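You operate a simulated robot arm through the tools that you are given. There is no shell and no other tool. Be economical: measure what you need, move in short steps, check, and stop when the job is done.

You are at the controls of a simulated robot arm. One attempt, no reset.

Task
Set the brake gap at knob three to 0.30 mm.
Fine: free the lock lever, and lock the knobs again after; switch the coil off first and leave it off; read the grey display with the point dial on that knob; leave the other knobs.

It is judged by the outcome, as a careful person would: the job done as asked, and still so three seconds after it is handed in. It fails if anything else is knocked over, pushed out of place, dropped, spilled or broken.

Robot
A 6-joint arm with a two-finger parallel gripper, fixed in place. Base frame: the origin is at the foot of the arm, x ahead of it, y to its left, z up. Units: m, degrees, N and s.
With the tool pointing down near the work surface it reaches from about 0.24 to 0.64 m from the base axis. Its first joint turns from -66.0 to 66.0 degrees. Payload 2.7 kg.
The TCP is the grasp point between the finger pads, 0.023 m short of the fingertips. In the tool frame z runs along the fingers and y along their closing line. Largest opening 0.094 m; finger width 0.038, thickness 0.01; the body of the gripper, 0.054 by 0.096 m, starts 0.039 m behind the TCP.
Orientation is that of the tool frame in the base frame, as [roll, pitch, yaw] about the fixed x, y, z axes, in that order (R = Rz(yaw) Ry(pitch) Rx(roll)). With the fingers straight down and closing along the base's y, the tool's x points along the base's -x, its y along +y and its z along -z.

Tools
- The arm moves only by the tool apply_moves. Its argument "motion" is text: rows parted by semicolons, each of 6 numbers parted by spaces: the shift along the base's x, y, z in units of 50 mm (1.0 is 50 mm), then the turn, a rotation vector about the base's x, y, z in units of 6 degrees (1.0 is 6 degrees). In form: x y z wx wy wz; .... A call has 1 to 8 rows; each row shifts and turns the commanded pose from where the row before left it. "grip" is the opening in per cent of the stroke, from 0 (shut) to 100 (fully open), set as the call begins (left out, the last holds). A call with a number of a shift or a turn outside -1 to 1 is refused whole. A row lasts 0.2 s, in which the tool goes at most 0.05 m and 8.6 degrees; a call with a longer step from one row to the next is refused whole, and so is a gripper value outside its range. A pose out of reach is approached as far as the arm can. The call stops where the force on the tool passes 70 N (or 10 N more than at its start, if that is more) or the arm is blocked; 0.2 s more then pass. The fingers move at their own pace (about 0.045 m/s each) and stop on an object; they squeeze with about 30 N. The grip force told is the motor's: it shows also when the fingers shut on nothing. Time passes only in rows, and 0.2 s behind the last, so rows that do not move let the fingers close. It gives the time, the measured TCP pose, the force on the tool (base axes), the opening and the grip force at its end, in the units of the frame above (readings bear some noise), with the torque about the TCP (base axes, N m) and any sound that the robot's microphone picked up.
- Cameras (640 x 400 px; columns grow to the right, rows downward): "scene" is fixed at [0.0615, -0.4199, 1.4113]; the picture's right is [0.88, -0.48, 0.00], its down [-0.25, -0.46, -0.85] and it looks along [0.41, 0.75, -0.52] (base axes); focal length 310 px, centre (320, 200). "wrist" rides on the gripper at [0.086, 0.016, -0.075] in the tool frame; the picture's right is [-0.18, 0.98, 0.00], its down [-0.58, -0.11, -0.81] and it looks along [-0.79, -0.15, 0.59] (tool axes); focal length 243 px, centre (320, 200). There is no depth. A picture from a camera that has moved, and an enlarged one, comes with that camera's place and axes in the base frame and with its lens.
- grab_frame(camera): a new picture of that camera. The clock stands still meanwhile.
- enlarge(camera, box): a new picture of the part [left, top, right, bottom] of that camera's present view, enlarged. The clock stands still meanwhile.
- job_done(): hands the job in; it is judged then, once.

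Work in short steps. Places have to be worked out from the pictures, the camera data and where the tool is seen: move nearer, look again, correct. Check each grasp and each placing, and mend what went wrong. You have 120 turns and 76 pictures in all, those below and enlarged ones among them. Open the gripper and draw the arm clear of the work before you hand the job in, unless the task says otherwise; then end with one line.

The tools are called after "Emit:" as a command line: name --argument value ..., lists and objects as JSON in quotes. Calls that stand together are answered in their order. apply_moves: Moves the arm, as the interface text tells. Its arguments: {"type":"object","properties":{"motion":{"type":"string"},"grip":{"type":"number"}},"required":["motion"]} The other tools are called the same way: grab_frame (camera) takes a picture; enlarge (camera, box) takes an enlarged picture of a part of a camera's view; job_done () hands the job in.

At the start:

```text
t: 0.0
eef_pos: [0.3498, -0.0776, 1.2706]
tool_rot: [-180.0, 0.0, 179.9]
contact_force: [0.5, 0.1, -0.1]
wrist_torque: [0.01, 0.0, -0.01]
opening: 0.0941
grip_force: 0.1
```

scene: 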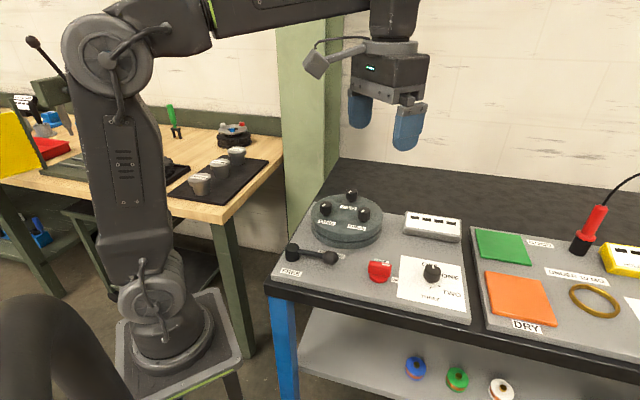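
wrist: 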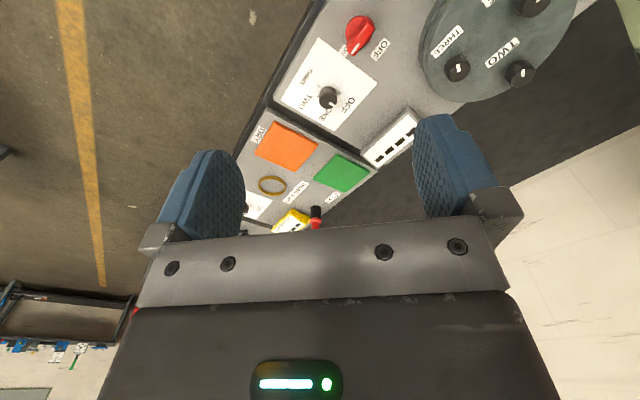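

I'll look at the fixture more closely first.

Emit:
enlarge --camera "scene" --box '[260, 170, 480, 310]'

Emit:
enlarge --camera "wrist" --box '[260, 0, 600, 210]'

Emit:
enlarge --camera "scene" --box '[460, 170, 640, 360]'

```text
2.86 times, centred on (370, 240) of scene
camera zoom: at [0.0615, -0.4199, 1.4113], right [0.88, -0.48, 0.0], down [-0.25, -0.46, -0.85], along [0.41, 0.75, -0.52], focal length 886 px, centre (177, 86)
```

zoom: 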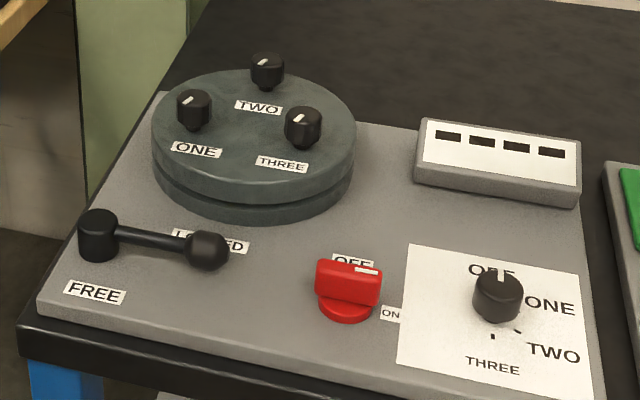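

```text
1.88 times, centred on (430, 105) of wrist
camera zoom: at [0.2639, -0.0617, 1.3456], right [0.18, 0.98, 0.0], down [0.58, -0.11, 0.81], along [0.79, -0.15, -0.59], focal length 457 px, centre (113, 379)
```

zoom: 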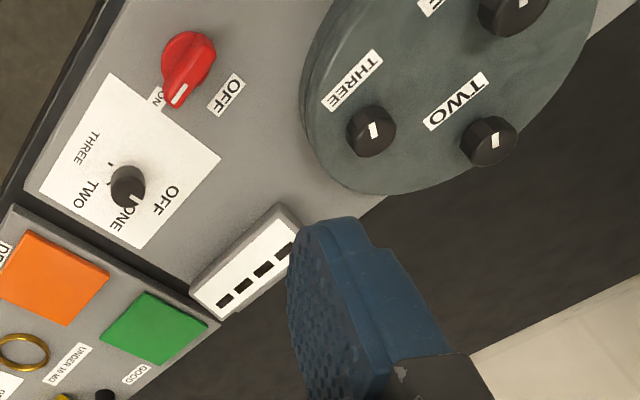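

```text
2.11 times, centred on (550, 265) of scene
camera zoom: at [0.0615, -0.4199, 1.4113], right [0.88, -0.48, 0.0], down [-0.25, -0.46, -0.85], along [0.41, 0.75, -0.52], focal length 653 px, centre (-164, 63)
```

zoom: 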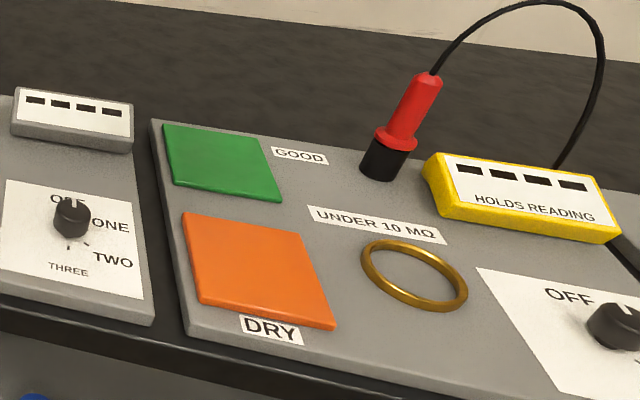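

Triangulating: panel top z≈0.886, turned about 45°; coil switch ≈(0.432,-0.028), selector ≈(0.53,-0.093), knob three ≈(0.486,0.116,0.95), lever pivot ≈(0.28,0.12), ball ≈(0.353,0.058). The red switch seems to point at ON. I move above it, closing line across its bar.

Emit:
apply_moves --motion "0.2 0.12 -0.65 0 0 -0.94;0.2 0.12 -0.65 0 0 -0.94;0.2 0.12 -0.65 0 0 -0.94;0.2 0.12 -0.65 0 0 -0.94;0.2 0.12 -0.65 0 0 -0.94;0.2 0.12 -0.65 0 0 -0.94;0.2 0.12 -0.65 0 0 -0.94;0.2 0.12 -0.65 0 0 -0.92" --grip 100

Emit:
grab_frame --camera "wrist"

Emit:
grab_frame --camera "scene"

```text
t: 1.8
eef_pos: [0.4349, -0.0338, 1.0097]
tool_rot: [180.0, 0.0, 134.8]
contact_force: [0.0, 0.0, -0.5]
wrist_torque: [0.04, 0.02, -0.01]
opening: 0.0941
grip_force: 0.0
```

```text
70 pictures are left
camera wrist: at [0.3852, 0.0395, 1.0852], right [0.83, 0.56, 0.0], down [0.33, -0.49, 0.81], along [0.45, -0.67, -0.59], focal length 243 px, centre (320, 200)
```

wrist: 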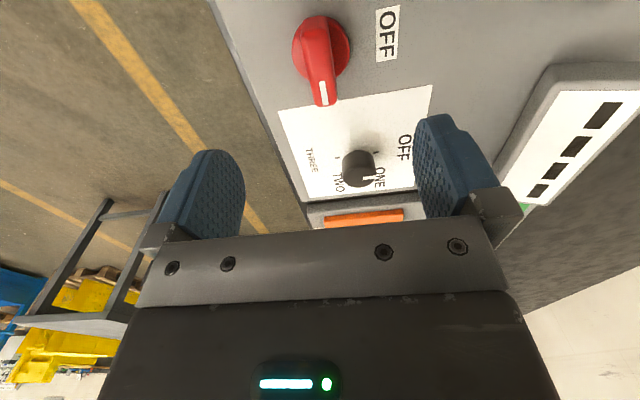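

```text
69 pictures are left
```

scene: 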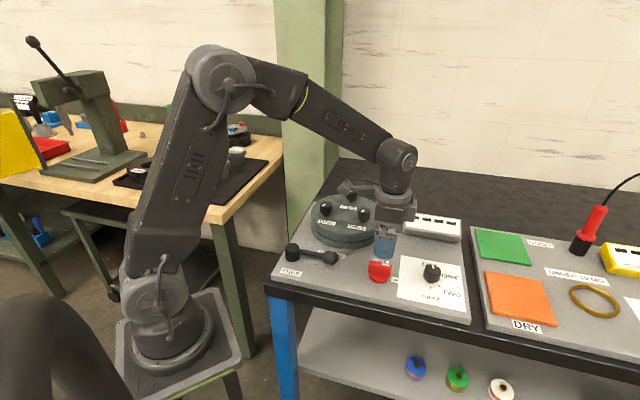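

Switch points at ON (mark towards the ON side). I line up over it at about (0.432,-0.025) and descend part way.

Emit:
apply_moves --motion "-0.06 0.16 -0.5 0 0 0;0 0 -0.7 0 0 0;0 0 -0.3 0 0 0" --grip 60

Emit:
grab_frame --camera "wrist"

Emit:
enlarge --camera "scene" --box '[330, 210, 450, 300]'

```text
t: 2.6
eef_pos: [0.429, -0.0216, 0.9365]
tool_rot: [-179.9, 0.0, 135.1]
contact_force: [0.4, 0.8, -0.1]
wrist_torque: [0.01, 0.0, 0.02]
opening: 0.0564
grip_force: 0.1
```

```text
68 pictures are left
camera wrist: at [0.379, 0.0514, 1.011], right [0.83, 0.56, 0.0], down [0.33, -0.49, 0.81], along [0.46, -0.67, -0.59], focal length 243 px, centre (320, 200)
```

wrist: 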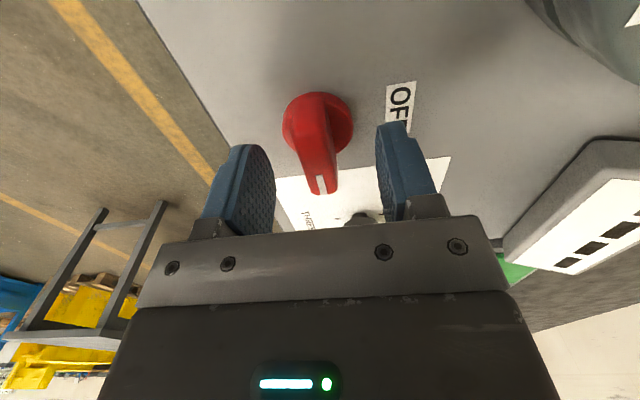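

```text
4.44 times, centred on (390, 255) of scene
camera zoom: at [0.0615, -0.4199, 1.4113], right [0.88, -0.48, 0.0], down [-0.25, -0.46, -0.85], along [0.41, 0.75, -0.52], focal length 1378 px, centre (9, -44)
```

zoom: 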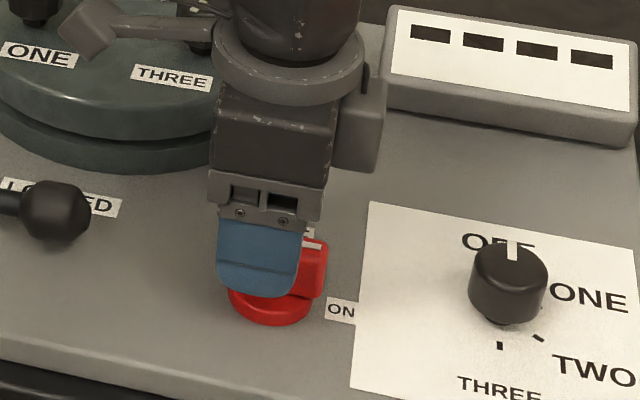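

Selector is at OFF; switch pivot ≈(0.428,-0.021), bar at the ON angle. Lower a bit and close on the bar.

Emit:
apply_moves --motion "0 0 -0.27 0 0 0;0 0 0 0 0 0" --grip 60

Emit:
apply_moves --motion "0 0 0 0 0 0;0 0 0 0 0 0;0 0 0 0 0 0;0 0 0 0 0 0" --grip 0

Emit:
grab_frame --camera "wrist"

```text
t: 3.2
eef_pos: [0.4274, -0.0215, 0.9216]
tool_rot: [-180.0, 0.0, 135.1]
contact_force: [0.2, -0.2, 0.7]
wrist_torque: [0.02, 0.0, 0.01]
opening: 0.0565
grip_force: 0.1
```

```text
t: 4.2
eef_pos: [0.4265, -0.0231, 0.9216]
tool_rot: [-179.8, -0.1, 134.9]
contact_force: [-14.7, -17.6, 5.7]
wrist_torque: [0.32, 0.0, -0.09]
opening: 0.0177
grip_force: 45.5
```

```text
66 pictures are left
camera wrist: at [0.3774, 0.0497, 0.9968], right [0.83, 0.56, 0.0], down [0.34, -0.49, 0.81], along [0.45, -0.67, -0.59], focal length 243 px, centre (320, 200)
```

wrist: 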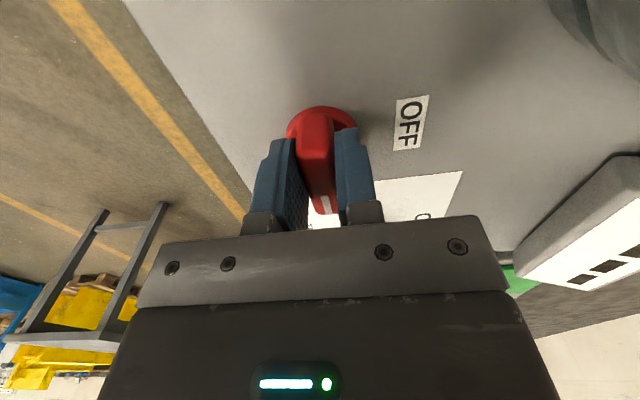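

Gripped (0.018 m wide), with a side load of ~20 N toward -x-y, so I ease off slightly that way, then turn counterclockwise ON→OFF.

Emit:
apply_moves --motion "-0.04 -0.04 0 0 0 0;0 0 0 0 0 1;0 0 0 0 0 1;0 0 0 0 0 1;0 0 0 0 0 1;0 0 0 0 0 1"

```text
t: 5.6
eef_pos: [0.424, -0.0263, 0.9202]
tool_rot: [-179.9, 0.1, 164.9]
contact_force: [-5.8, -31.7, -15.4]
wrist_torque: [-0.37, -1.05, -0.22]
opening: 0.0181
grip_force: 44.9
```

Side load persists; check how the switch sits now.

Emit:
grab_frame --camera "wrist"

Emit:
enlarge --camera "scene" --box '[330, 210, 450, 300]'

```text
65 pictures are left
camera wrist: at [0.3455, 0.0119, 0.9967], right [0.43, 0.9, 0.0], down [0.53, -0.25, 0.81], along [0.73, -0.35, -0.59], focal length 243 px, centre (320, 200)
```

wrist: 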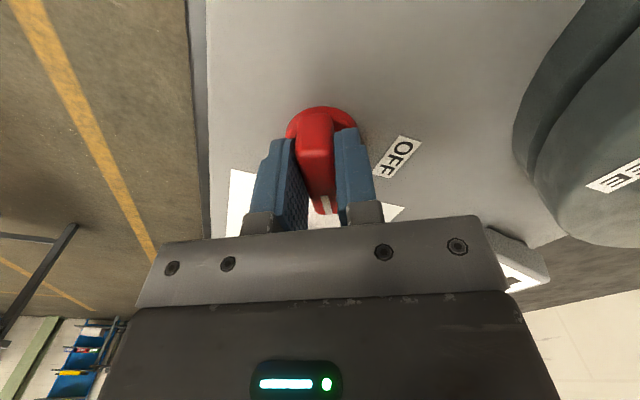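

```text
4.44 times, centred on (390, 255) of scene
camera zoom: at [0.0615, -0.4208, 1.411], right [0.88, -0.48, 0.0], down [-0.25, -0.46, -0.85], along [0.41, 0.75, -0.52], focal length 1378 px, centre (9, -44)
```

zoom: 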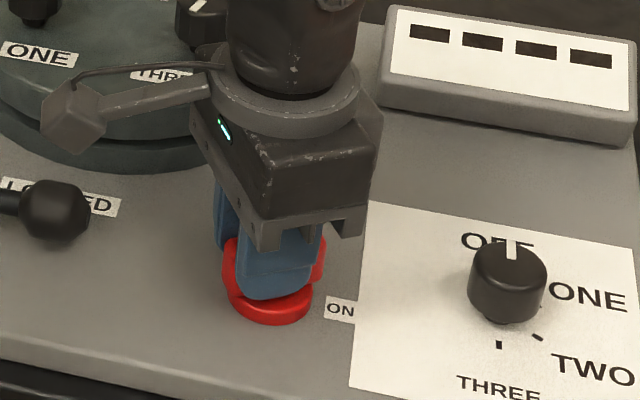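

The switch is turning with the gripper. I keep going, yielding along the measured load.

Emit:
apply_moves --motion "-0.02 -0.06 0 0 0 0;0 0 0 0 0 0"

Emit:
apply_moves --motion "0 0 0 0 0 1;0 0 0 0 0 1;0 0 0 0 0 1;0 0 0 0 0 1;0 0 0 0 0 0"

```text
t: 6.2
eef_pos: [0.4239, -0.0257, 0.9219]
tool_rot: [179.9, 0.0, 165.0]
contact_force: [8.8, -13.0, -22.8]
wrist_torque: [0.03, 0.95, -0.07]
opening: 0.018
grip_force: 44.6
```

```text
t: 7.4
eef_pos: [0.4237, -0.028, 0.9214]
tool_rot: [179.9, -0.1, -171.1]
contact_force: [7.8, -30.9, -29.5]
wrist_torque: [-0.07, -0.74, -0.2]
opening: 0.0179
grip_force: 44.5
```

Still turning well; I continue with a small yield sideways and down.

Emit:
apply_moves --motion "0.02 -0.05 -0.03 0 0 0;0.02 -0.01 0 0 0 1;0.02 -0.01 0 0 0 1;0.02 -0.01 0 0 0 1;0 0 0 0 0 0"

Emit:
grab_frame --camera "wrist"

```text
t: 8.6
eef_pos: [0.425, -0.0312, 0.922]
tool_rot: [179.9, -0.3, -152.9]
contact_force: [-29.3, -6.2, 19.7]
wrist_torque: [-0.64, 0.04, 0.09]
opening: 0.0181
grip_force: 45.1
```

```text
63 pictures are left
camera wrist: at [0.3417, -0.0565, 0.9972], right [-0.28, 0.96, 0.0], down [0.57, 0.17, 0.8], along [0.77, 0.23, -0.6], focal length 243 px, centre (320, 200)
```

wrist: 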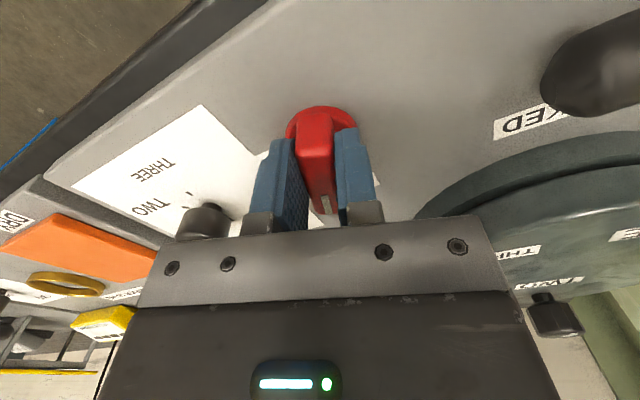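

72° done; finish the remaining 18°, yielding in -x.

Emit:
apply_moves --motion "-0.05 -0.01 0 0 0 0;0 0 0 0 0 1;0 0 0 0 0 1;0 0 0 0 0 1;0 0 0 0 0 0"

Emit:
enlarge --camera "scene" --box '[330, 210, 450, 300]'

```text
t: 9.8
eef_pos: [0.4252, -0.0338, 0.9211]
tool_rot: [-179.8, 0.1, -135.0]
contact_force: [-6.2, -19.2, 21.7]
wrist_torque: [-0.28, 0.84, -0.06]
opening: 0.018
grip_force: 44.6
```

```text
4.44 times, centred on (390, 255) of scene
camera zoom: at [0.061, -0.4204, 1.4112], right [0.88, -0.48, 0.0], down [-0.25, -0.46, -0.85], along [0.41, 0.75, -0.52], focal length 1378 px, centre (9, -44)
```

zoom: 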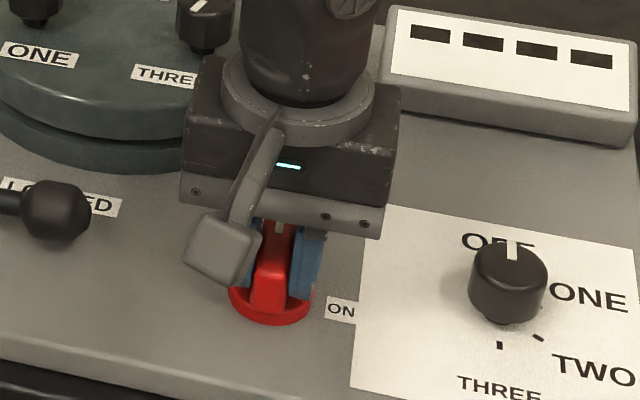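

It now points at OFF. Release and rise straight up, then look.

Emit:
apply_moves --motion "0 0 0 0 0 0;0 0 0 0 0 0;0 0 0.2 0 0 0;0 0 0.6 0 0 0;0 0 0.8 0 0 0" --grip 60

Emit:
grab_frame --camera "wrist"

Emit:
enlarge --camera "scene" --box '[260, 170, 480, 310]'

```text
t: 11.0
eef_pos: [0.4229, -0.0319, 0.9989]
tool_rot: [-180.0, 0.0, -135.0]
contact_force: [-0.8, -0.3, 0.0]
wrist_torque: [0.01, -0.02, 0.0]
opening: 0.0568
grip_force: 0.0
```

```text
61 pictures are left
camera wrist: at [0.3507, -0.0806, 1.0757], right [-0.56, 0.83, 0.0], down [0.49, 0.33, 0.81], along [0.66, 0.46, -0.59], focal length 243 px, centre (320, 200)
```

wrist: 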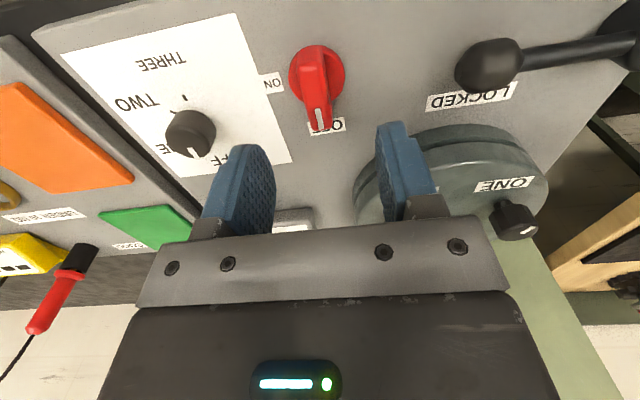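

```text
2.86 times, centred on (370, 240) of scene
camera zoom: at [0.0614, -0.4199, 1.4113], right [0.88, -0.48, 0.0], down [-0.25, -0.46, -0.85], along [0.41, 0.75, -0.52], focal length 886 px, centre (177, 86)
```

zoom: 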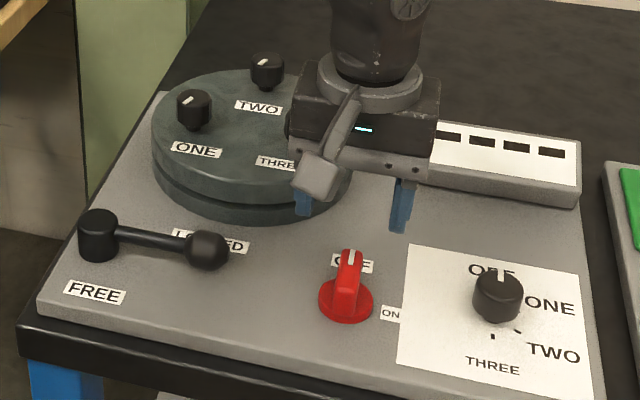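

Coil is OFF. Lever ball ≈(0.351,0.056,0.912), pivot ≈(0.28,0.12). I'll straddle the rod loosely with the fingers at about 48 mm from the pivot; move above it, closing line across the rod.

Emit:
apply_moves --motion "-0.3 0.34 0 0 0 -1;-0.3 0.34 0 0 0 -1;-0.3 0.34 0 0 0 -1;-0.3 0.34 0 0 0 -1;-0.3 0.34 0 0 0 -1;-0.3 0.34 0 0 0 -1;-0.3 0.34 0 0 0 -1;0 0 0 0 0 -1"

Emit:
apply_moves --motion "0 0 0 0 0 -1;0 0 0 0 0 -1;0 0 0 0 0 -1;0 0 0 0 0 -1;0 0 0 0 0 -1;0 0 0 0 0 -1;0 0 0 0 0 -1"

Emit:
grab_frame --camera "wrist"

Emit:
enlarge --camera "scene" --box '[250, 180, 410, 300]'

```text
t: 12.8
eef_pos: [0.3215, 0.0856, 1.0022]
tool_rot: [-180.0, -0.1, 176.9]
contact_force: [0.5, 0.0, -0.3]
wrist_torque: [-0.03, 0.02, 0.0]
opening: 0.0565
grip_force: 0.1
```

```text
t: 14.4
eef_pos: [0.3217, 0.0855, 1.0]
tool_rot: [179.9, 0.0, 134.8]
contact_force: [-0.1, 0.4, 0.2]
wrist_torque: [0.01, -0.01, -0.04]
opening: 0.0563
grip_force: 0.0
```

```text
59 pictures are left
camera wrist: at [0.272, 0.1599, 1.076], right [0.83, 0.56, 0.0], down [0.33, -0.49, 0.81], along [0.45, -0.67, -0.59], focal length 243 px, centre (320, 200)
```

wrist: 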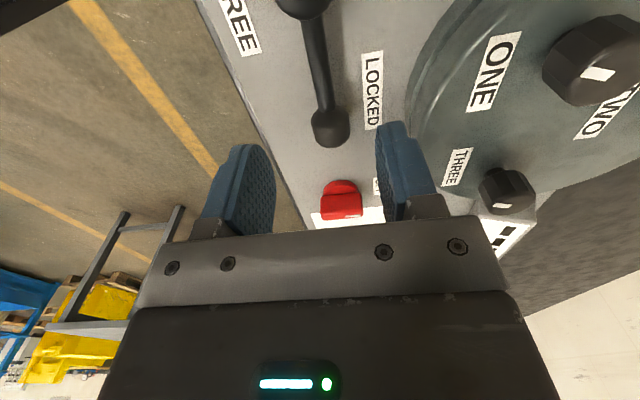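

```text
3.33 times, centred on (330, 240) of scene
camera zoom: at [0.0615, -0.4199, 1.4113], right [0.88, -0.48, 0.0], down [-0.25, -0.46, -0.85], along [0.41, 0.75, -0.52], focal length 1034 px, centre (287, 67)
```

zoom: 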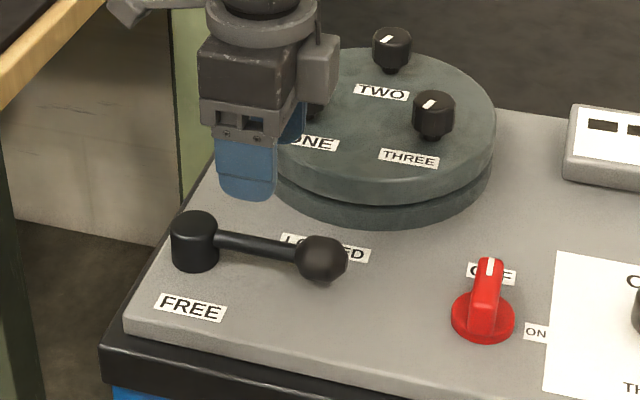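

The rod lies directly under the TCP and is aligned. Descend to straddle it (TCP z≈0.921).

Emit:
apply_moves --motion "0 0 -0.6 0 0 0;0 0 -0.6 0 0 0;0 0 -0.38 0 0 0"

Emit:
apply_moves --motion "0 0 0 0 0 0;0 0 0 0 0 0" --grip 30

Emit:
grab_frame --camera "wrist"

Emit:
enlarge --camera "scene" --box '[250, 180, 410, 300]'

```text
t: 15.2
eef_pos: [0.3178, 0.0854, 0.9206]
tool_rot: [-180.0, 0.0, 135.0]
contact_force: [-1.3, -0.3, 0.1]
wrist_torque: [0.0, -0.02, -0.01]
opening: 0.0564
grip_force: 0.1
```

```text
t: 15.8
eef_pos: [0.3179, 0.0861, 0.9208]
tool_rot: [180.0, 0.0, 134.9]
contact_force: [-0.3, -0.8, -0.5]
wrist_torque: [0.0, 0.03, 0.01]
opening: 0.0283
grip_force: 0.1
```

```text
57 pictures are left
camera wrist: at [0.2688, 0.1587, 0.9969], right [0.83, 0.56, 0.0], down [0.33, -0.49, 0.81], along [0.46, -0.67, -0.59], focal length 243 px, centre (320, 200)
```

wrist: 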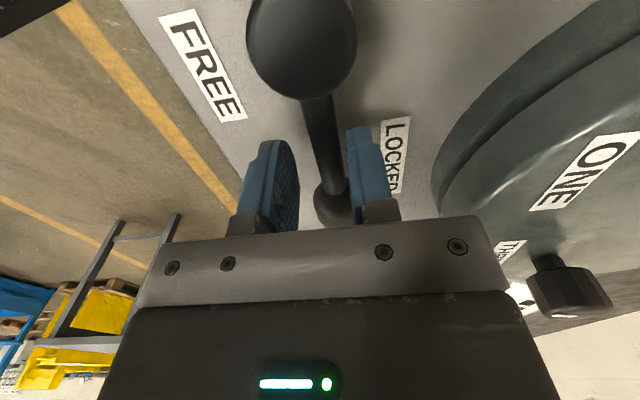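

```text
3.33 times, centred on (330, 240) of scene
camera zoom: at [0.0615, -0.4199, 1.4113], right [0.88, -0.48, 0.0], down [-0.25, -0.46, -0.85], along [0.41, 0.75, -0.52], focal length 1034 px, centre (287, 67)
```

zoom: 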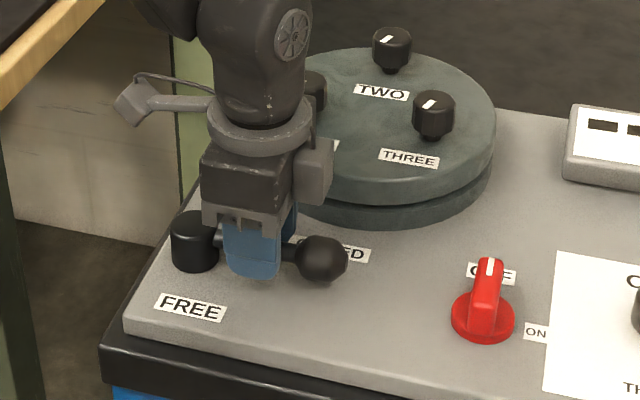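

Straddling the rod; pivot ≈(0.283,0.124), radius ≈52 mm. Sweep clockwise along the arc toward FREE.

Emit:
apply_moves --motion "-0.083 -0.07 0 0 0 -1;-0.09 -0.061 0 0 0 -1;-0.096 -0.051 0 0 0 -1;-0.101 -0.041 0 0 0 -1;-0.105 -0.03 0 0 0 -1"

Emit:
enlarge --camera "scene" --box '[250, 180, 410, 300]'

```text
t: 17.0
eef_pos: [0.2975, 0.075, 0.9215]
tool_rot: [-180.0, 0.0, 104.8]
contact_force: [0.6, -0.1, -0.1]
wrist_torque: [0.01, -0.02, 0.03]
opening: 0.0287
grip_force: 0.8
```

```text
3.33 times, centred on (330, 240) of scene
camera zoom: at [0.0615, -0.4199, 1.4113], right [0.88, -0.48, 0.0], down [-0.25, -0.46, -0.85], along [0.41, 0.75, -0.52], focal length 1034 px, centre (287, 67)
```

zoom: 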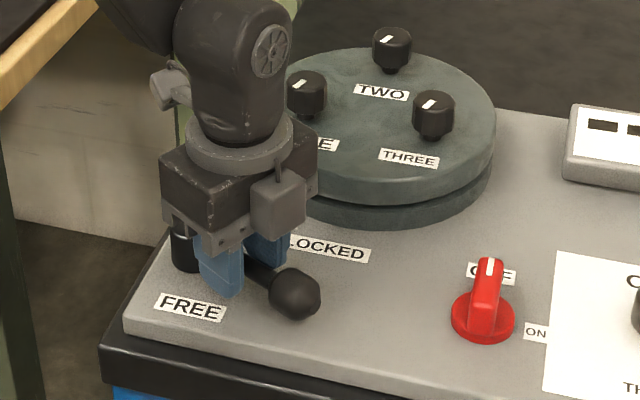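

Lever moves easily. Continue the arc.

Emit:
apply_moves --motion "-0.107 -0.019 0 0 0 -1;-0.109 -0.008 0 0 0 -1;-0.109 0.004 0 0 0 -1;-0.108 0.015 0 0 0 -1;-0.106 0.026 0 0 0 -1"

Emit:
enlarge --camera "scene" --box '[250, 180, 410, 300]'

Emit:
grab_frame --camera "wrist"

```text
t: 18.2
eef_pos: [0.2769, 0.0787, 0.9225]
tool_rot: [179.0, -0.7, 75.2]
contact_force: [44.2, -2.3, -12.2]
wrist_torque: [-0.04, -0.6, 1.02]
opening: 0.047
grip_force: 21.0
```

```text
3.33 times, centred on (330, 240) of scene
camera zoom: at [0.0627, -0.4199, 1.4112], right [0.88, -0.48, 0.0], down [-0.25, -0.46, -0.85], along [0.41, 0.75, -0.52], focal length 1034 px, centre (287, 67)
```

zoom: 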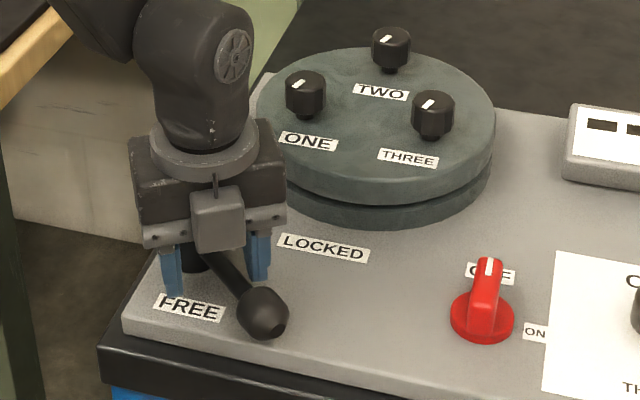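

```text
53 pictures are left
camera wrist: at [0.3138, 0.1578, 0.9997], right [0.9, -0.43, 0.01], down [-0.27, -0.54, 0.8], along [-0.33, -0.72, -0.6], focal length 243 px, centre (320, 200)
```

wrist: 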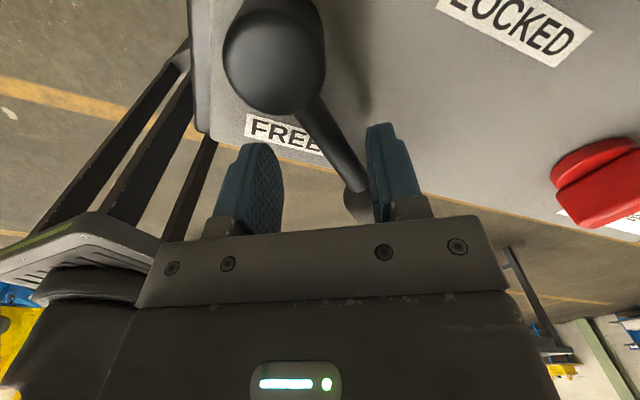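

Lever has come to a stop at ~-86° (about 42° from LOCKED), next to FREE, load 44 N. Back off to unload, open and lift, then check.

Emit:
apply_moves --motion "0.2 0 0 0 0 0;0.14 0 0 0 0 0;0 0 0 0 0 0" --grip 50

Emit:
apply_moves --motion "0 0 0.4 0 0 0;0 0 0.8 0 0 0;0 0 0.8 0 0 0"

Emit:
enlarge --camera "scene" --box '[250, 180, 410, 300]'

Emit:
grab_frame --camera "wrist"

```text
t: 19.0
eef_pos: [0.2871, 0.076, 0.9204]
tool_rot: [-179.9, 0.1, 74.8]
contact_force: [-0.2, -0.7, 0.3]
wrist_torque: [-0.01, -0.01, -0.01]
opening: 0.0471
grip_force: 0.0
```

```text
t: 19.8
eef_pos: [0.2877, 0.0709, 1.0198]
tool_rot: [179.9, -0.1, 74.9]
contact_force: [1.0, -0.1, 0.5]
wrist_torque: [0.0, 0.0, 0.0]
opening: 0.047
grip_force: 0.0
```

```text
3.33 times, centred on (330, 240) of scene
camera zoom: at [0.0615, -0.4199, 1.4113], right [0.88, -0.48, 0.0], down [-0.25, -0.46, -0.85], along [0.41, 0.75, -0.52], focal length 1034 px, centre (287, 67)
```

zoom: 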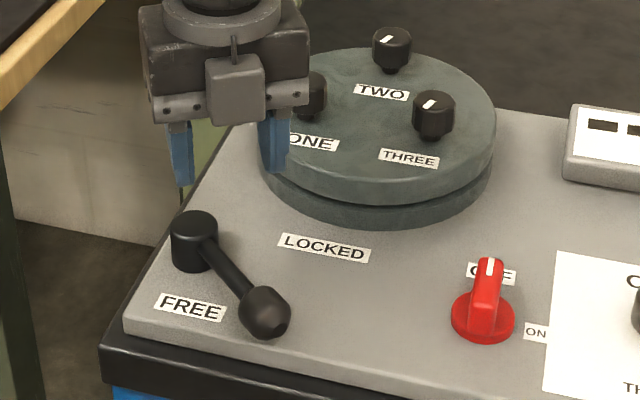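

```text
51 pictures are left
camera wrist: at [0.3253, 0.1508, 1.0952], right [0.9, -0.43, 0.0], down [-0.26, -0.53, 0.81], along [-0.35, -0.73, -0.59], focal length 243 px, centre (320, 200)
```

wrist: 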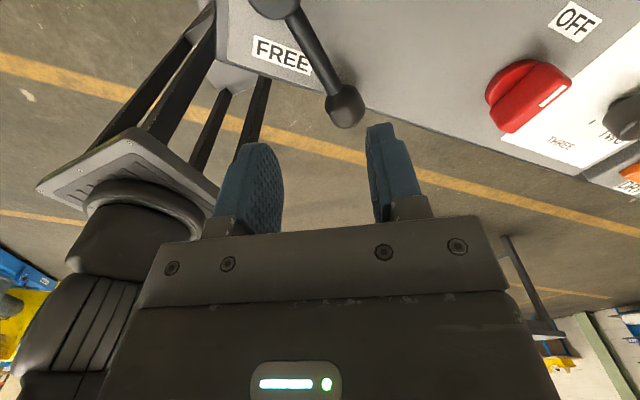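

Lever sits free at FREE. Now the point dial: travel above ≈(0.53,-0.093) while turning the wrist counterclockwise to have room for a 180° clockwise turn.

Emit:
apply_moves --motion "0.606 -0.41 0 0 0 1;0.606 -0.41 0 0 0 1;0.606 -0.41 0 0 0 1;0.606 -0.41 0 0 0 1;0.606 -0.41 0 0 0 1;0.606 -0.41 0 0 0 1;0.606 -0.41 0 0 0 1;0.606 -0.41 0 0 0 1"

Emit:
apply_moves --motion "0 0 0 0 0 1;0 0 0 0 0 1;0 0 0 0 0 1;0 0 0 0 0 1;0 0 0 0 0 1;0 0 0 0 0 1;0 0 0 0 0 1;0 0 0 0 0 1"

Emit:
apply_moves --motion "0 0 0 0 0 1;0 0 0 0 0 1;0 0 0 0 0 1;0 0 0 0 0 1;0 0 0 0 0 1;0 0 0 0 0 1;0 0 0 0 0 1;0 0 0 0 0 1"

Emit:
apply_moves --motion "0 0 0 0 0 1;0 0 0 0 0 1;0 0 0 0 0 1;0 0 0 0 0 1;0 0 0 0 0 1;0 0 0 0 0 1;0 0 0 0 0 1;0 0 0 0 0 1"

Emit:
grab_frame --camera "wrist"

Emit:
enlarge --camera "scene" --box '[370, 200, 490, 320]'

```text
t: 21.6
eef_pos: [0.5343, -0.0883, 1.0202]
tool_rot: [-179.9, -0.1, 123.2]
contact_force: [1.2, 0.4, 0.1]
wrist_torque: [0.0, 0.02, -0.01]
opening: 0.0469
grip_force: 0.0
```

```text
t: 23.4
eef_pos: [0.5299, -0.088, 1.0216]
tool_rot: [-179.9, 0.0, 171.2]
contact_force: [-0.7, 0.9, 0.1]
wrist_torque: [-0.02, 0.0, 0.03]
opening: 0.0469
grip_force: 0.2
```

```text
t: 25.2
eef_pos: [0.5279, -0.088, 1.0207]
tool_rot: [-180.0, 0.0, -141.0]
contact_force: [0.0, -1.0, 0.6]
wrist_torque: [-0.02, 0.03, -0.03]
opening: 0.0467
grip_force: 0.0
```

```text
t: 27.0
eef_pos: [0.5286, -0.0879, 1.0211]
tool_rot: [-180.0, 0.0, -92.8]
contact_force: [0.0, 0.0, 0.1]
wrist_torque: [0.01, -0.02, -0.03]
opening: 0.0471
grip_force: 0.2
```

```text
50 pictures are left
camera wrist: at [0.5089, -0.1734, 1.096], right [-0.97, 0.23, 0.0], down [0.14, 0.58, 0.81], along [0.19, 0.78, -0.59], focal length 243 px, centre (320, 200)
```

wrist: 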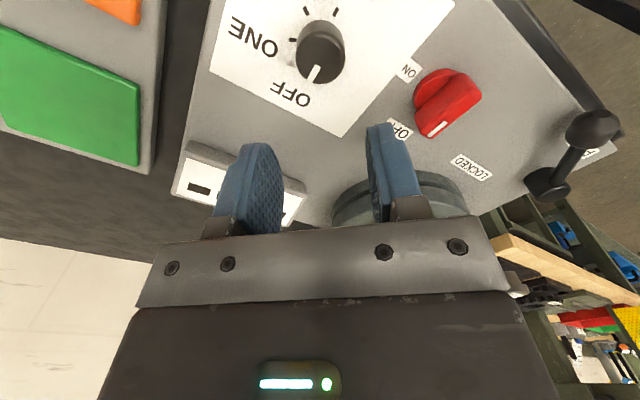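

```text
3.33 times, centred on (430, 260) of scene
camera zoom: at [0.0615, -0.4199, 1.4113], right [0.88, -0.48, 0.0], down [-0.25, -0.46, -0.85], along [0.41, 0.75, -0.52], focal length 1034 px, centre (-47, 0)
```

zoom: 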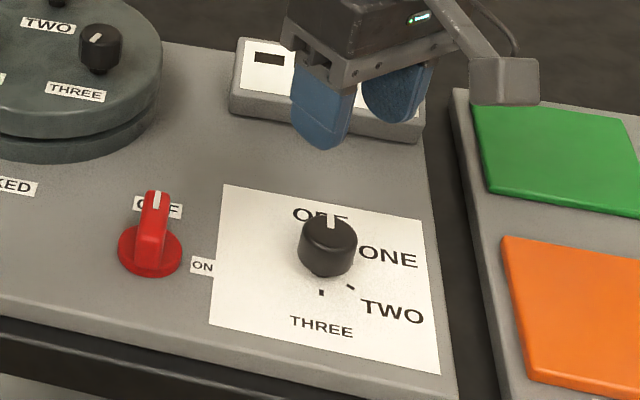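

Dial centre ≈(0.5267,-0.098), positions 60° apart; pointer at OFF, THREE is 180° clockwise. Open wider, centre, descend, then grip.

Emit:
apply_moves --motion "-0.04 -0.2 0 0 0 0;0 0 -0.6 0 0 0;0 0 -0.6 0 0 0;0 0 -0.5 0 0 0;0 0 -0.2 0 0 0;0 0 -0.16 0 0 0" --grip 75

Emit:
grab_frame --camera "wrist"

```text
t: 28.4
eef_pos: [0.5264, -0.0981, 0.9181]
tool_rot: [-180.0, 0.0, -93.0]
contact_force: [-0.6, -0.4, 0.0]
wrist_torque: [-0.01, -0.02, -0.01]
opening: 0.0704
grip_force: 0.0
```

```text
48 pictures are left
camera wrist: at [0.5062, -0.1836, 0.9944], right [-0.97, 0.24, 0.0], down [0.14, 0.57, 0.81], along [0.19, 0.78, -0.59], focal length 243 px, centre (320, 200)
```

wrist: 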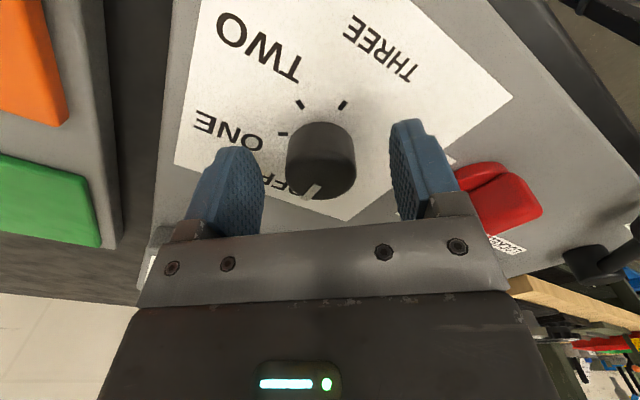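

Centred. Close on the dial.

Emit:
apply_moves --motion "0 0 0 0 0 0;0 0 0 0 0 0;0 0 0 0 0 0;0 0 0 0 0 0" --grip 0

Emit:
apply_moves --motion "0 0 0 0 0 -1;0 0 0 0 0 -1;0 0 0 0 0 -1;0 0 0 0 0 -1;0 0 0 0 0 -1"

Emit:
grab_frame --camera "wrist"

```text
t: 29.4
eef_pos: [0.5256, -0.0979, 0.9194]
tool_rot: [179.9, 0.0, -93.0]
contact_force: [3.1, -0.7, -3.2]
wrist_torque: [-0.08, -0.23, -0.02]
opening: 0.035
grip_force: 45.0
```

```text
t: 30.6
eef_pos: [0.5257, -0.0974, 0.9191]
tool_rot: [179.9, 0.0, -123.1]
contact_force: [-19.0, 5.4, 14.6]
wrist_torque: [0.44, -0.11, 0.1]
opening: 0.035
grip_force: 45.0
```

```text
47 pictures are left
camera wrist: at [0.4654, -0.1612, 0.9946], right [-0.72, 0.69, 0.0], down [0.41, 0.43, 0.81], along [0.56, 0.58, -0.59], focal length 243 px, centre (320, 200)
```

wrist: 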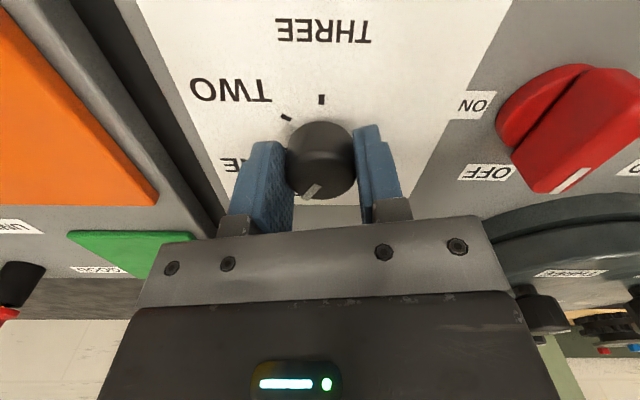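

The dial follows the gripper (30° so far). Continue clockwise toward THREE.

Emit:
apply_moves --motion "0 0 0 0 0 -1;0 0 0 0 0 -1;0 0 0 0 0 -1;0 0 0 0 0 -1;0 0 0 0 0 -1;0 0 0 0 0 -1;0 0 0 0 0 -1;0 0 0 0 0 -1"

Emit:
apply_moves --motion "0 0 0 0 0 -1;0 0 0 0 0 -1;0 0 0 0 0 -1;0 0 0 0 0 -1;0 0 0 0 0 -1;0 0 0 0 0 -1;0 0 0 0 0 -1;0 0 0 0 0 -1"

Emit:
grab_frame --camera "wrist"

```text
t: 32.4
eef_pos: [0.5255, -0.0959, 0.9192]
tool_rot: [179.8, -0.3, -171.1]
contact_force: [-27.7, 27.7, 20.7]
wrist_torque: [0.0, -0.37, 0.02]
opening: 0.0346
grip_force: 45.4
```

```text
t: 34.2
eef_pos: [0.5259, -0.0954, 0.919]
tool_rot: [180.0, -0.1, 141.1]
contact_force: [-11.0, 28.8, 15.2]
wrist_torque: [0.16, 0.47, 0.02]
opening: 0.0349
grip_force: 44.8
```

```text
46 pictures are left
camera wrist: at [0.4697, -0.0282, 0.9936], right [0.76, 0.65, 0.0], down [0.38, -0.45, 0.81], along [0.52, -0.61, -0.59], focal length 243 px, centre (320, 200)
```

wrist: 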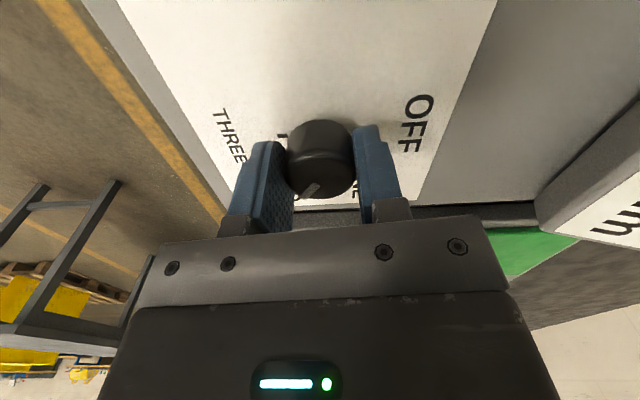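

126° turned, display has come alive. Nine more steps.

Emit:
apply_moves --motion "0 0.02 0 0 0 -1;0 0 0 0 0 -1;0 0 0 0 0 -1;0 0 0 0 0 -1;0 0 0 0 0 -1;0 0 0 0 0 -1;0 0 0 0 0 -1;0 0 0 0 0 -1"

Emit:
apply_moves --motion "0 0 0 0 0 -1;0 0 0 0 0 0"

Emit:
enlarge --camera "scene" --box '[370, 200, 490, 320]'

Emit:
grab_frame --camera "wrist"

```text
t: 36.0
eef_pos: [0.5261, -0.0965, 0.9178]
tool_rot: [-180.0, 0.0, 92.9]
contact_force: [-6.6, 20.2, 7.5]
wrist_torque: [0.75, 0.29, -0.04]
opening: 0.0347
grip_force: 45.3
```

```text
t: 36.6
eef_pos: [0.5259, -0.0962, 0.9168]
tool_rot: [-179.9, 0.0, 87.0]
contact_force: [-8.2, 18.4, 0.5]
wrist_torque: [0.67, -0.21, 0.66]
opening: 0.0348
grip_force: 45.4
```

```text
3.33 times, centred on (430, 260) of scene
camera zoom: at [0.0612, -0.4195, 1.4115], right [0.88, -0.48, 0.0], down [-0.25, -0.46, -0.85], along [0.41, 0.75, -0.52], focal length 1034 px, centre (-47, 0)
```

zoom: 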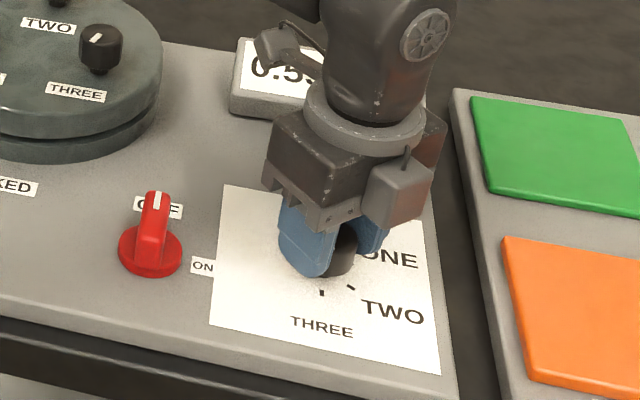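

```text
44 pictures are left
camera wrist: at [0.5481, -0.0106, 0.9931], right [0.97, -0.24, 0.0], down [-0.14, -0.57, 0.81], along [-0.19, -0.78, -0.59], focal length 243 px, centre (320, 200)
```

wrist: 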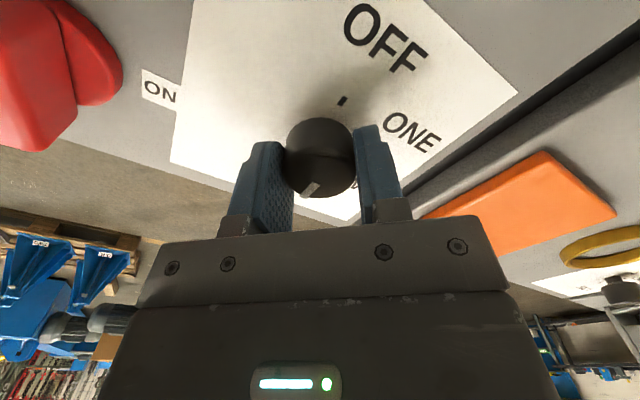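

Torque rose at the end: stop at THREE. Release, lift and check.

Emit:
apply_moves --motion "0 0 0 0 0 0;0 0 0 0 0 0;0 0 0.4 0 0 0;0 0 0.8 0 0 0;-0.2 0 0.9 0 0 0;-0.8 0 0 0 0 0" --grip 75

Emit:
enlarge --camera "scene" --box '[370, 200, 490, 320]'

Emit:
grab_frame --camera "wrist"

```text
t: 38.0
eef_pos: [0.4743, -0.0955, 1.0221]
tool_rot: [-180.0, 0.1, 87.0]
contact_force: [-0.4, 0.5, -0.2]
wrist_torque: [-0.03, -0.03, 0.02]
opening: 0.0705
grip_force: 0.0
```

```text
3.33 times, centred on (430, 260) of scene
camera zoom: at [0.0615, -0.4199, 1.4113], right [0.88, -0.48, 0.0], down [-0.25, -0.46, -0.85], along [0.41, 0.75, -0.52], focal length 1034 px, centre (-47, 0)
```

zoom: 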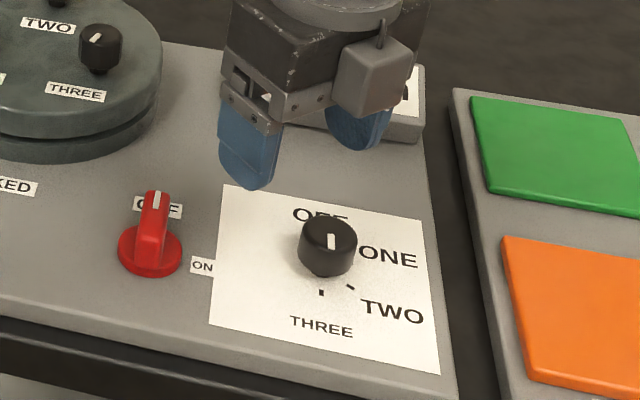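

```text
42 pictures are left
camera wrist: at [0.4963, -0.0108, 1.0976], right [0.97, -0.24, 0.0], down [-0.14, -0.57, 0.81], along [-0.19, -0.78, -0.59], focal length 243 px, centre (320, 200)
```

wrist: 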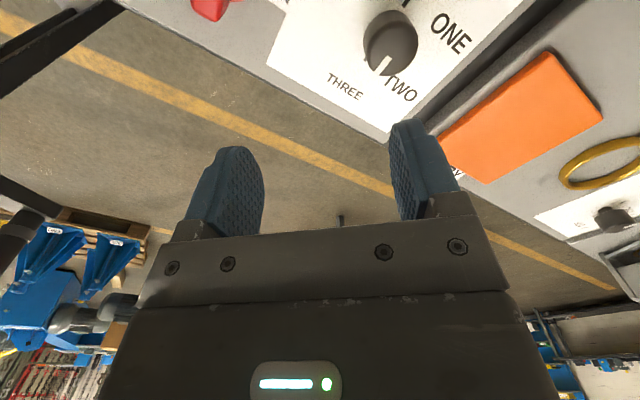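

Check precisely where the pointer ended.

Emit:
enlarge --camera "wrist" --box '[320, 0, 480, 110]'

```text
3.64 times, centred on (400, 55) of wrist
camera zoom: at [0.4963, -0.0108, 1.0976], right [0.97, -0.24, 0.0], down [-0.14, -0.57, 0.81], along [-0.19, -0.78, -0.59], focal length 882 px, centre (29, 727)
```

zoom: 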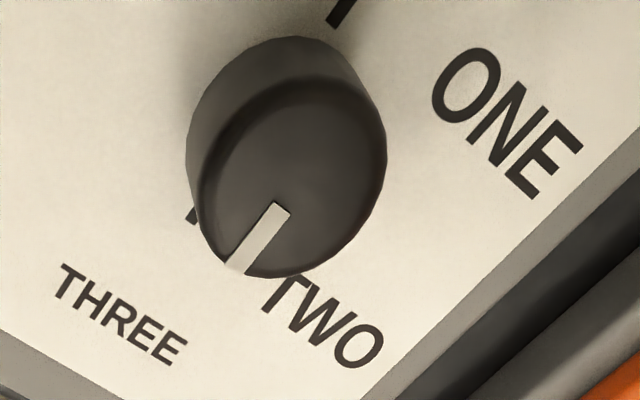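

Pointer is at THREE (~-131°, matching the tick). Now go above knob three ≈(0.486,0.116), turning the wrist back to the middle of its range.

Emit:
apply_moves --motion "0.03 0.52 0.1 0 0 1;0.03 0.52 0.1 0 0 1;0.03 0.52 0.1 0 0 1;0.03 0.52 0.1 0 0 1;0.03 0.52 0 0 0 1;0.03 0.52 0 0 0 1;0.03 0.52 0 0 0 1;0.03 0.52 0 0 0 1"

Emit:
grab_frame --camera "wrist"

Emit:
grab_frame --camera "scene"

Emit:
enlarge --camera "scene" --box '[390, 195, 480, 250]'

```text
t: 39.8
eef_pos: [0.4895, 0.1109, 1.0427]
tool_rot: [179.9, 0.0, 135.1]
contact_force: [-0.3, 0.8, -0.8]
wrist_torque: [-0.01, -0.04, -0.01]
opening: 0.0704
grip_force: 0.1
```

```text
40 pictures are left
camera wrist: at [0.4399, 0.1831, 1.1183], right [0.82, 0.57, 0.0], down [0.33, -0.49, 0.81], along [0.46, -0.66, -0.59], focal length 243 px, centre (320, 200)
```

wrist: 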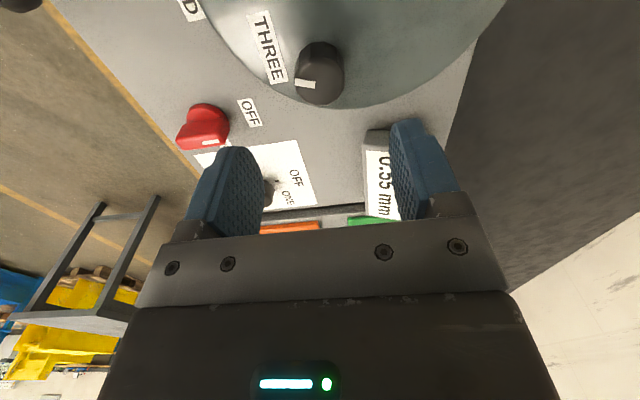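

```text
39 pictures are left
```

scene: 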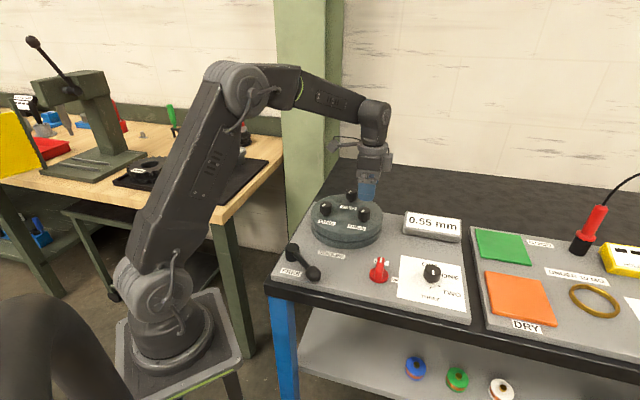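

```text
7.11 times, centred on (435, 222) of scene
camera zoom: at [0.0614, -0.4199, 1.4113], right [0.88, -0.48, 0.0], down [-0.25, -0.46, -0.85], along [0.41, 0.75, -0.52], focal length 2205 px, centre (-498, 40)
```

zoom: 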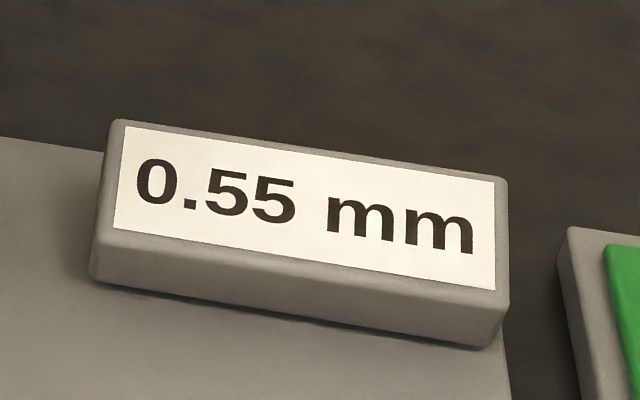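

Display reads 0.55 mm at point three. Knob three ≈(0.486,0.118). Centre and descend part way.

Emit:
apply_moves --motion "-0.07 0.14 0 0 0 0;0 0 -0.6 0 0 0;0 0 -0.5 0 0 0;0 0 0 0 0 0"

Emit:
grab_frame --camera "wrist"

Emit:
enlarge --camera "scene" --box '[300, 140, 440, 260]'

```text
t: 40.8
eef_pos: [0.4847, 0.1167, 0.987]
tool_rot: [179.9, 0.0, 135.0]
contact_force: [-0.1, 1.0, 0.5]
wrist_torque: [0.02, 0.01, 0.0]
opening: 0.0704
grip_force: 0.0
```

```text
37 pictures are left
camera wrist: at [0.4373, 0.1901, 1.0625], right [0.83, 0.56, 0.0], down [0.33, -0.49, 0.81], along [0.46, -0.67, -0.59], focal length 243 px, centre (320, 200)
```

wrist: 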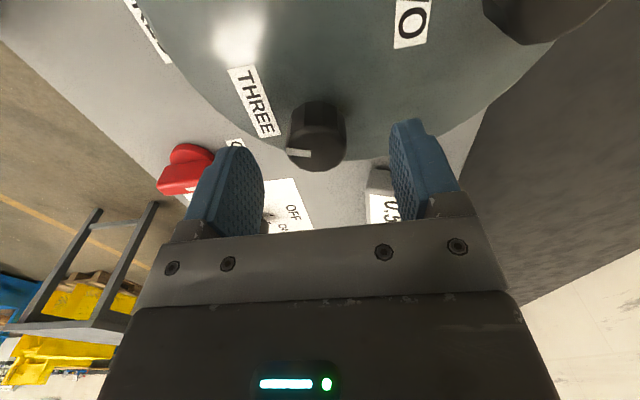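

```text
3.33 times, centred on (370, 200) of scene
camera zoom: at [0.0615, -0.4199, 1.4113], right [0.88, -0.48, 0.0], down [-0.25, -0.46, -0.85], along [0.41, 0.75, -0.52], focal length 1034 px, centre (153, 200)
```

zoom: 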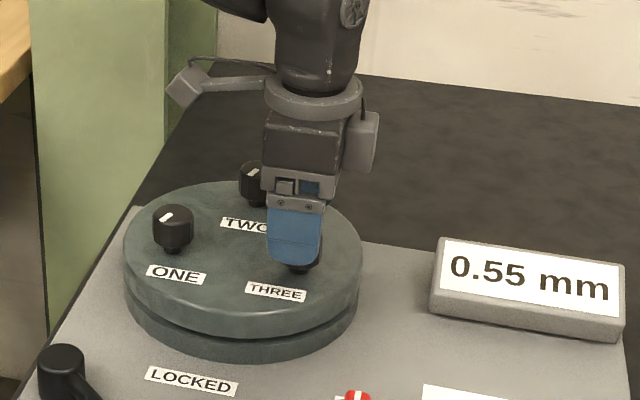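

Well centred. Disc top ≈0.933; descend to TCP z≈0.967 and grip the knob.

Emit:
apply_moves --motion "0 0.03 -0.2 0 0 0;0 0 -0.2 0 0 0;0 0 0 0 0 0"

Emit:
grab_frame --camera "wrist"

```text
t: 41.6
eef_pos: [0.4854, 0.1193, 0.968]
tool_rot: [-180.0, 0.1, 135.0]
contact_force: [0.0, 0.6, 0.4]
wrist_torque: [0.02, 0.03, -0.02]
opening: 0.0706
grip_force: 0.1
```

```text
35 pictures are left
camera wrist: at [0.4362, 0.1916, 1.0429], right [0.83, 0.56, 0.0], down [0.33, -0.49, 0.81], along [0.46, -0.67, -0.59], focal length 243 px, centre (320, 200)
```

wrist: 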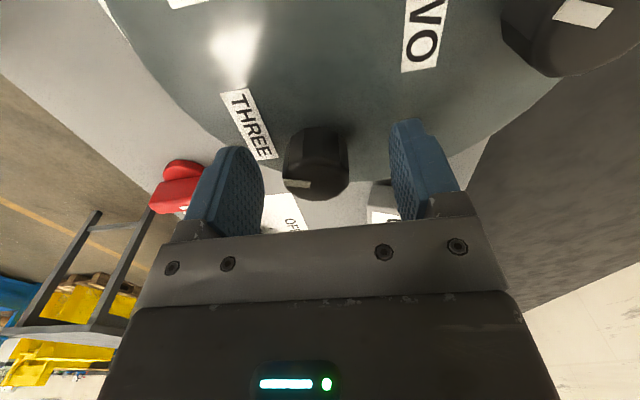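

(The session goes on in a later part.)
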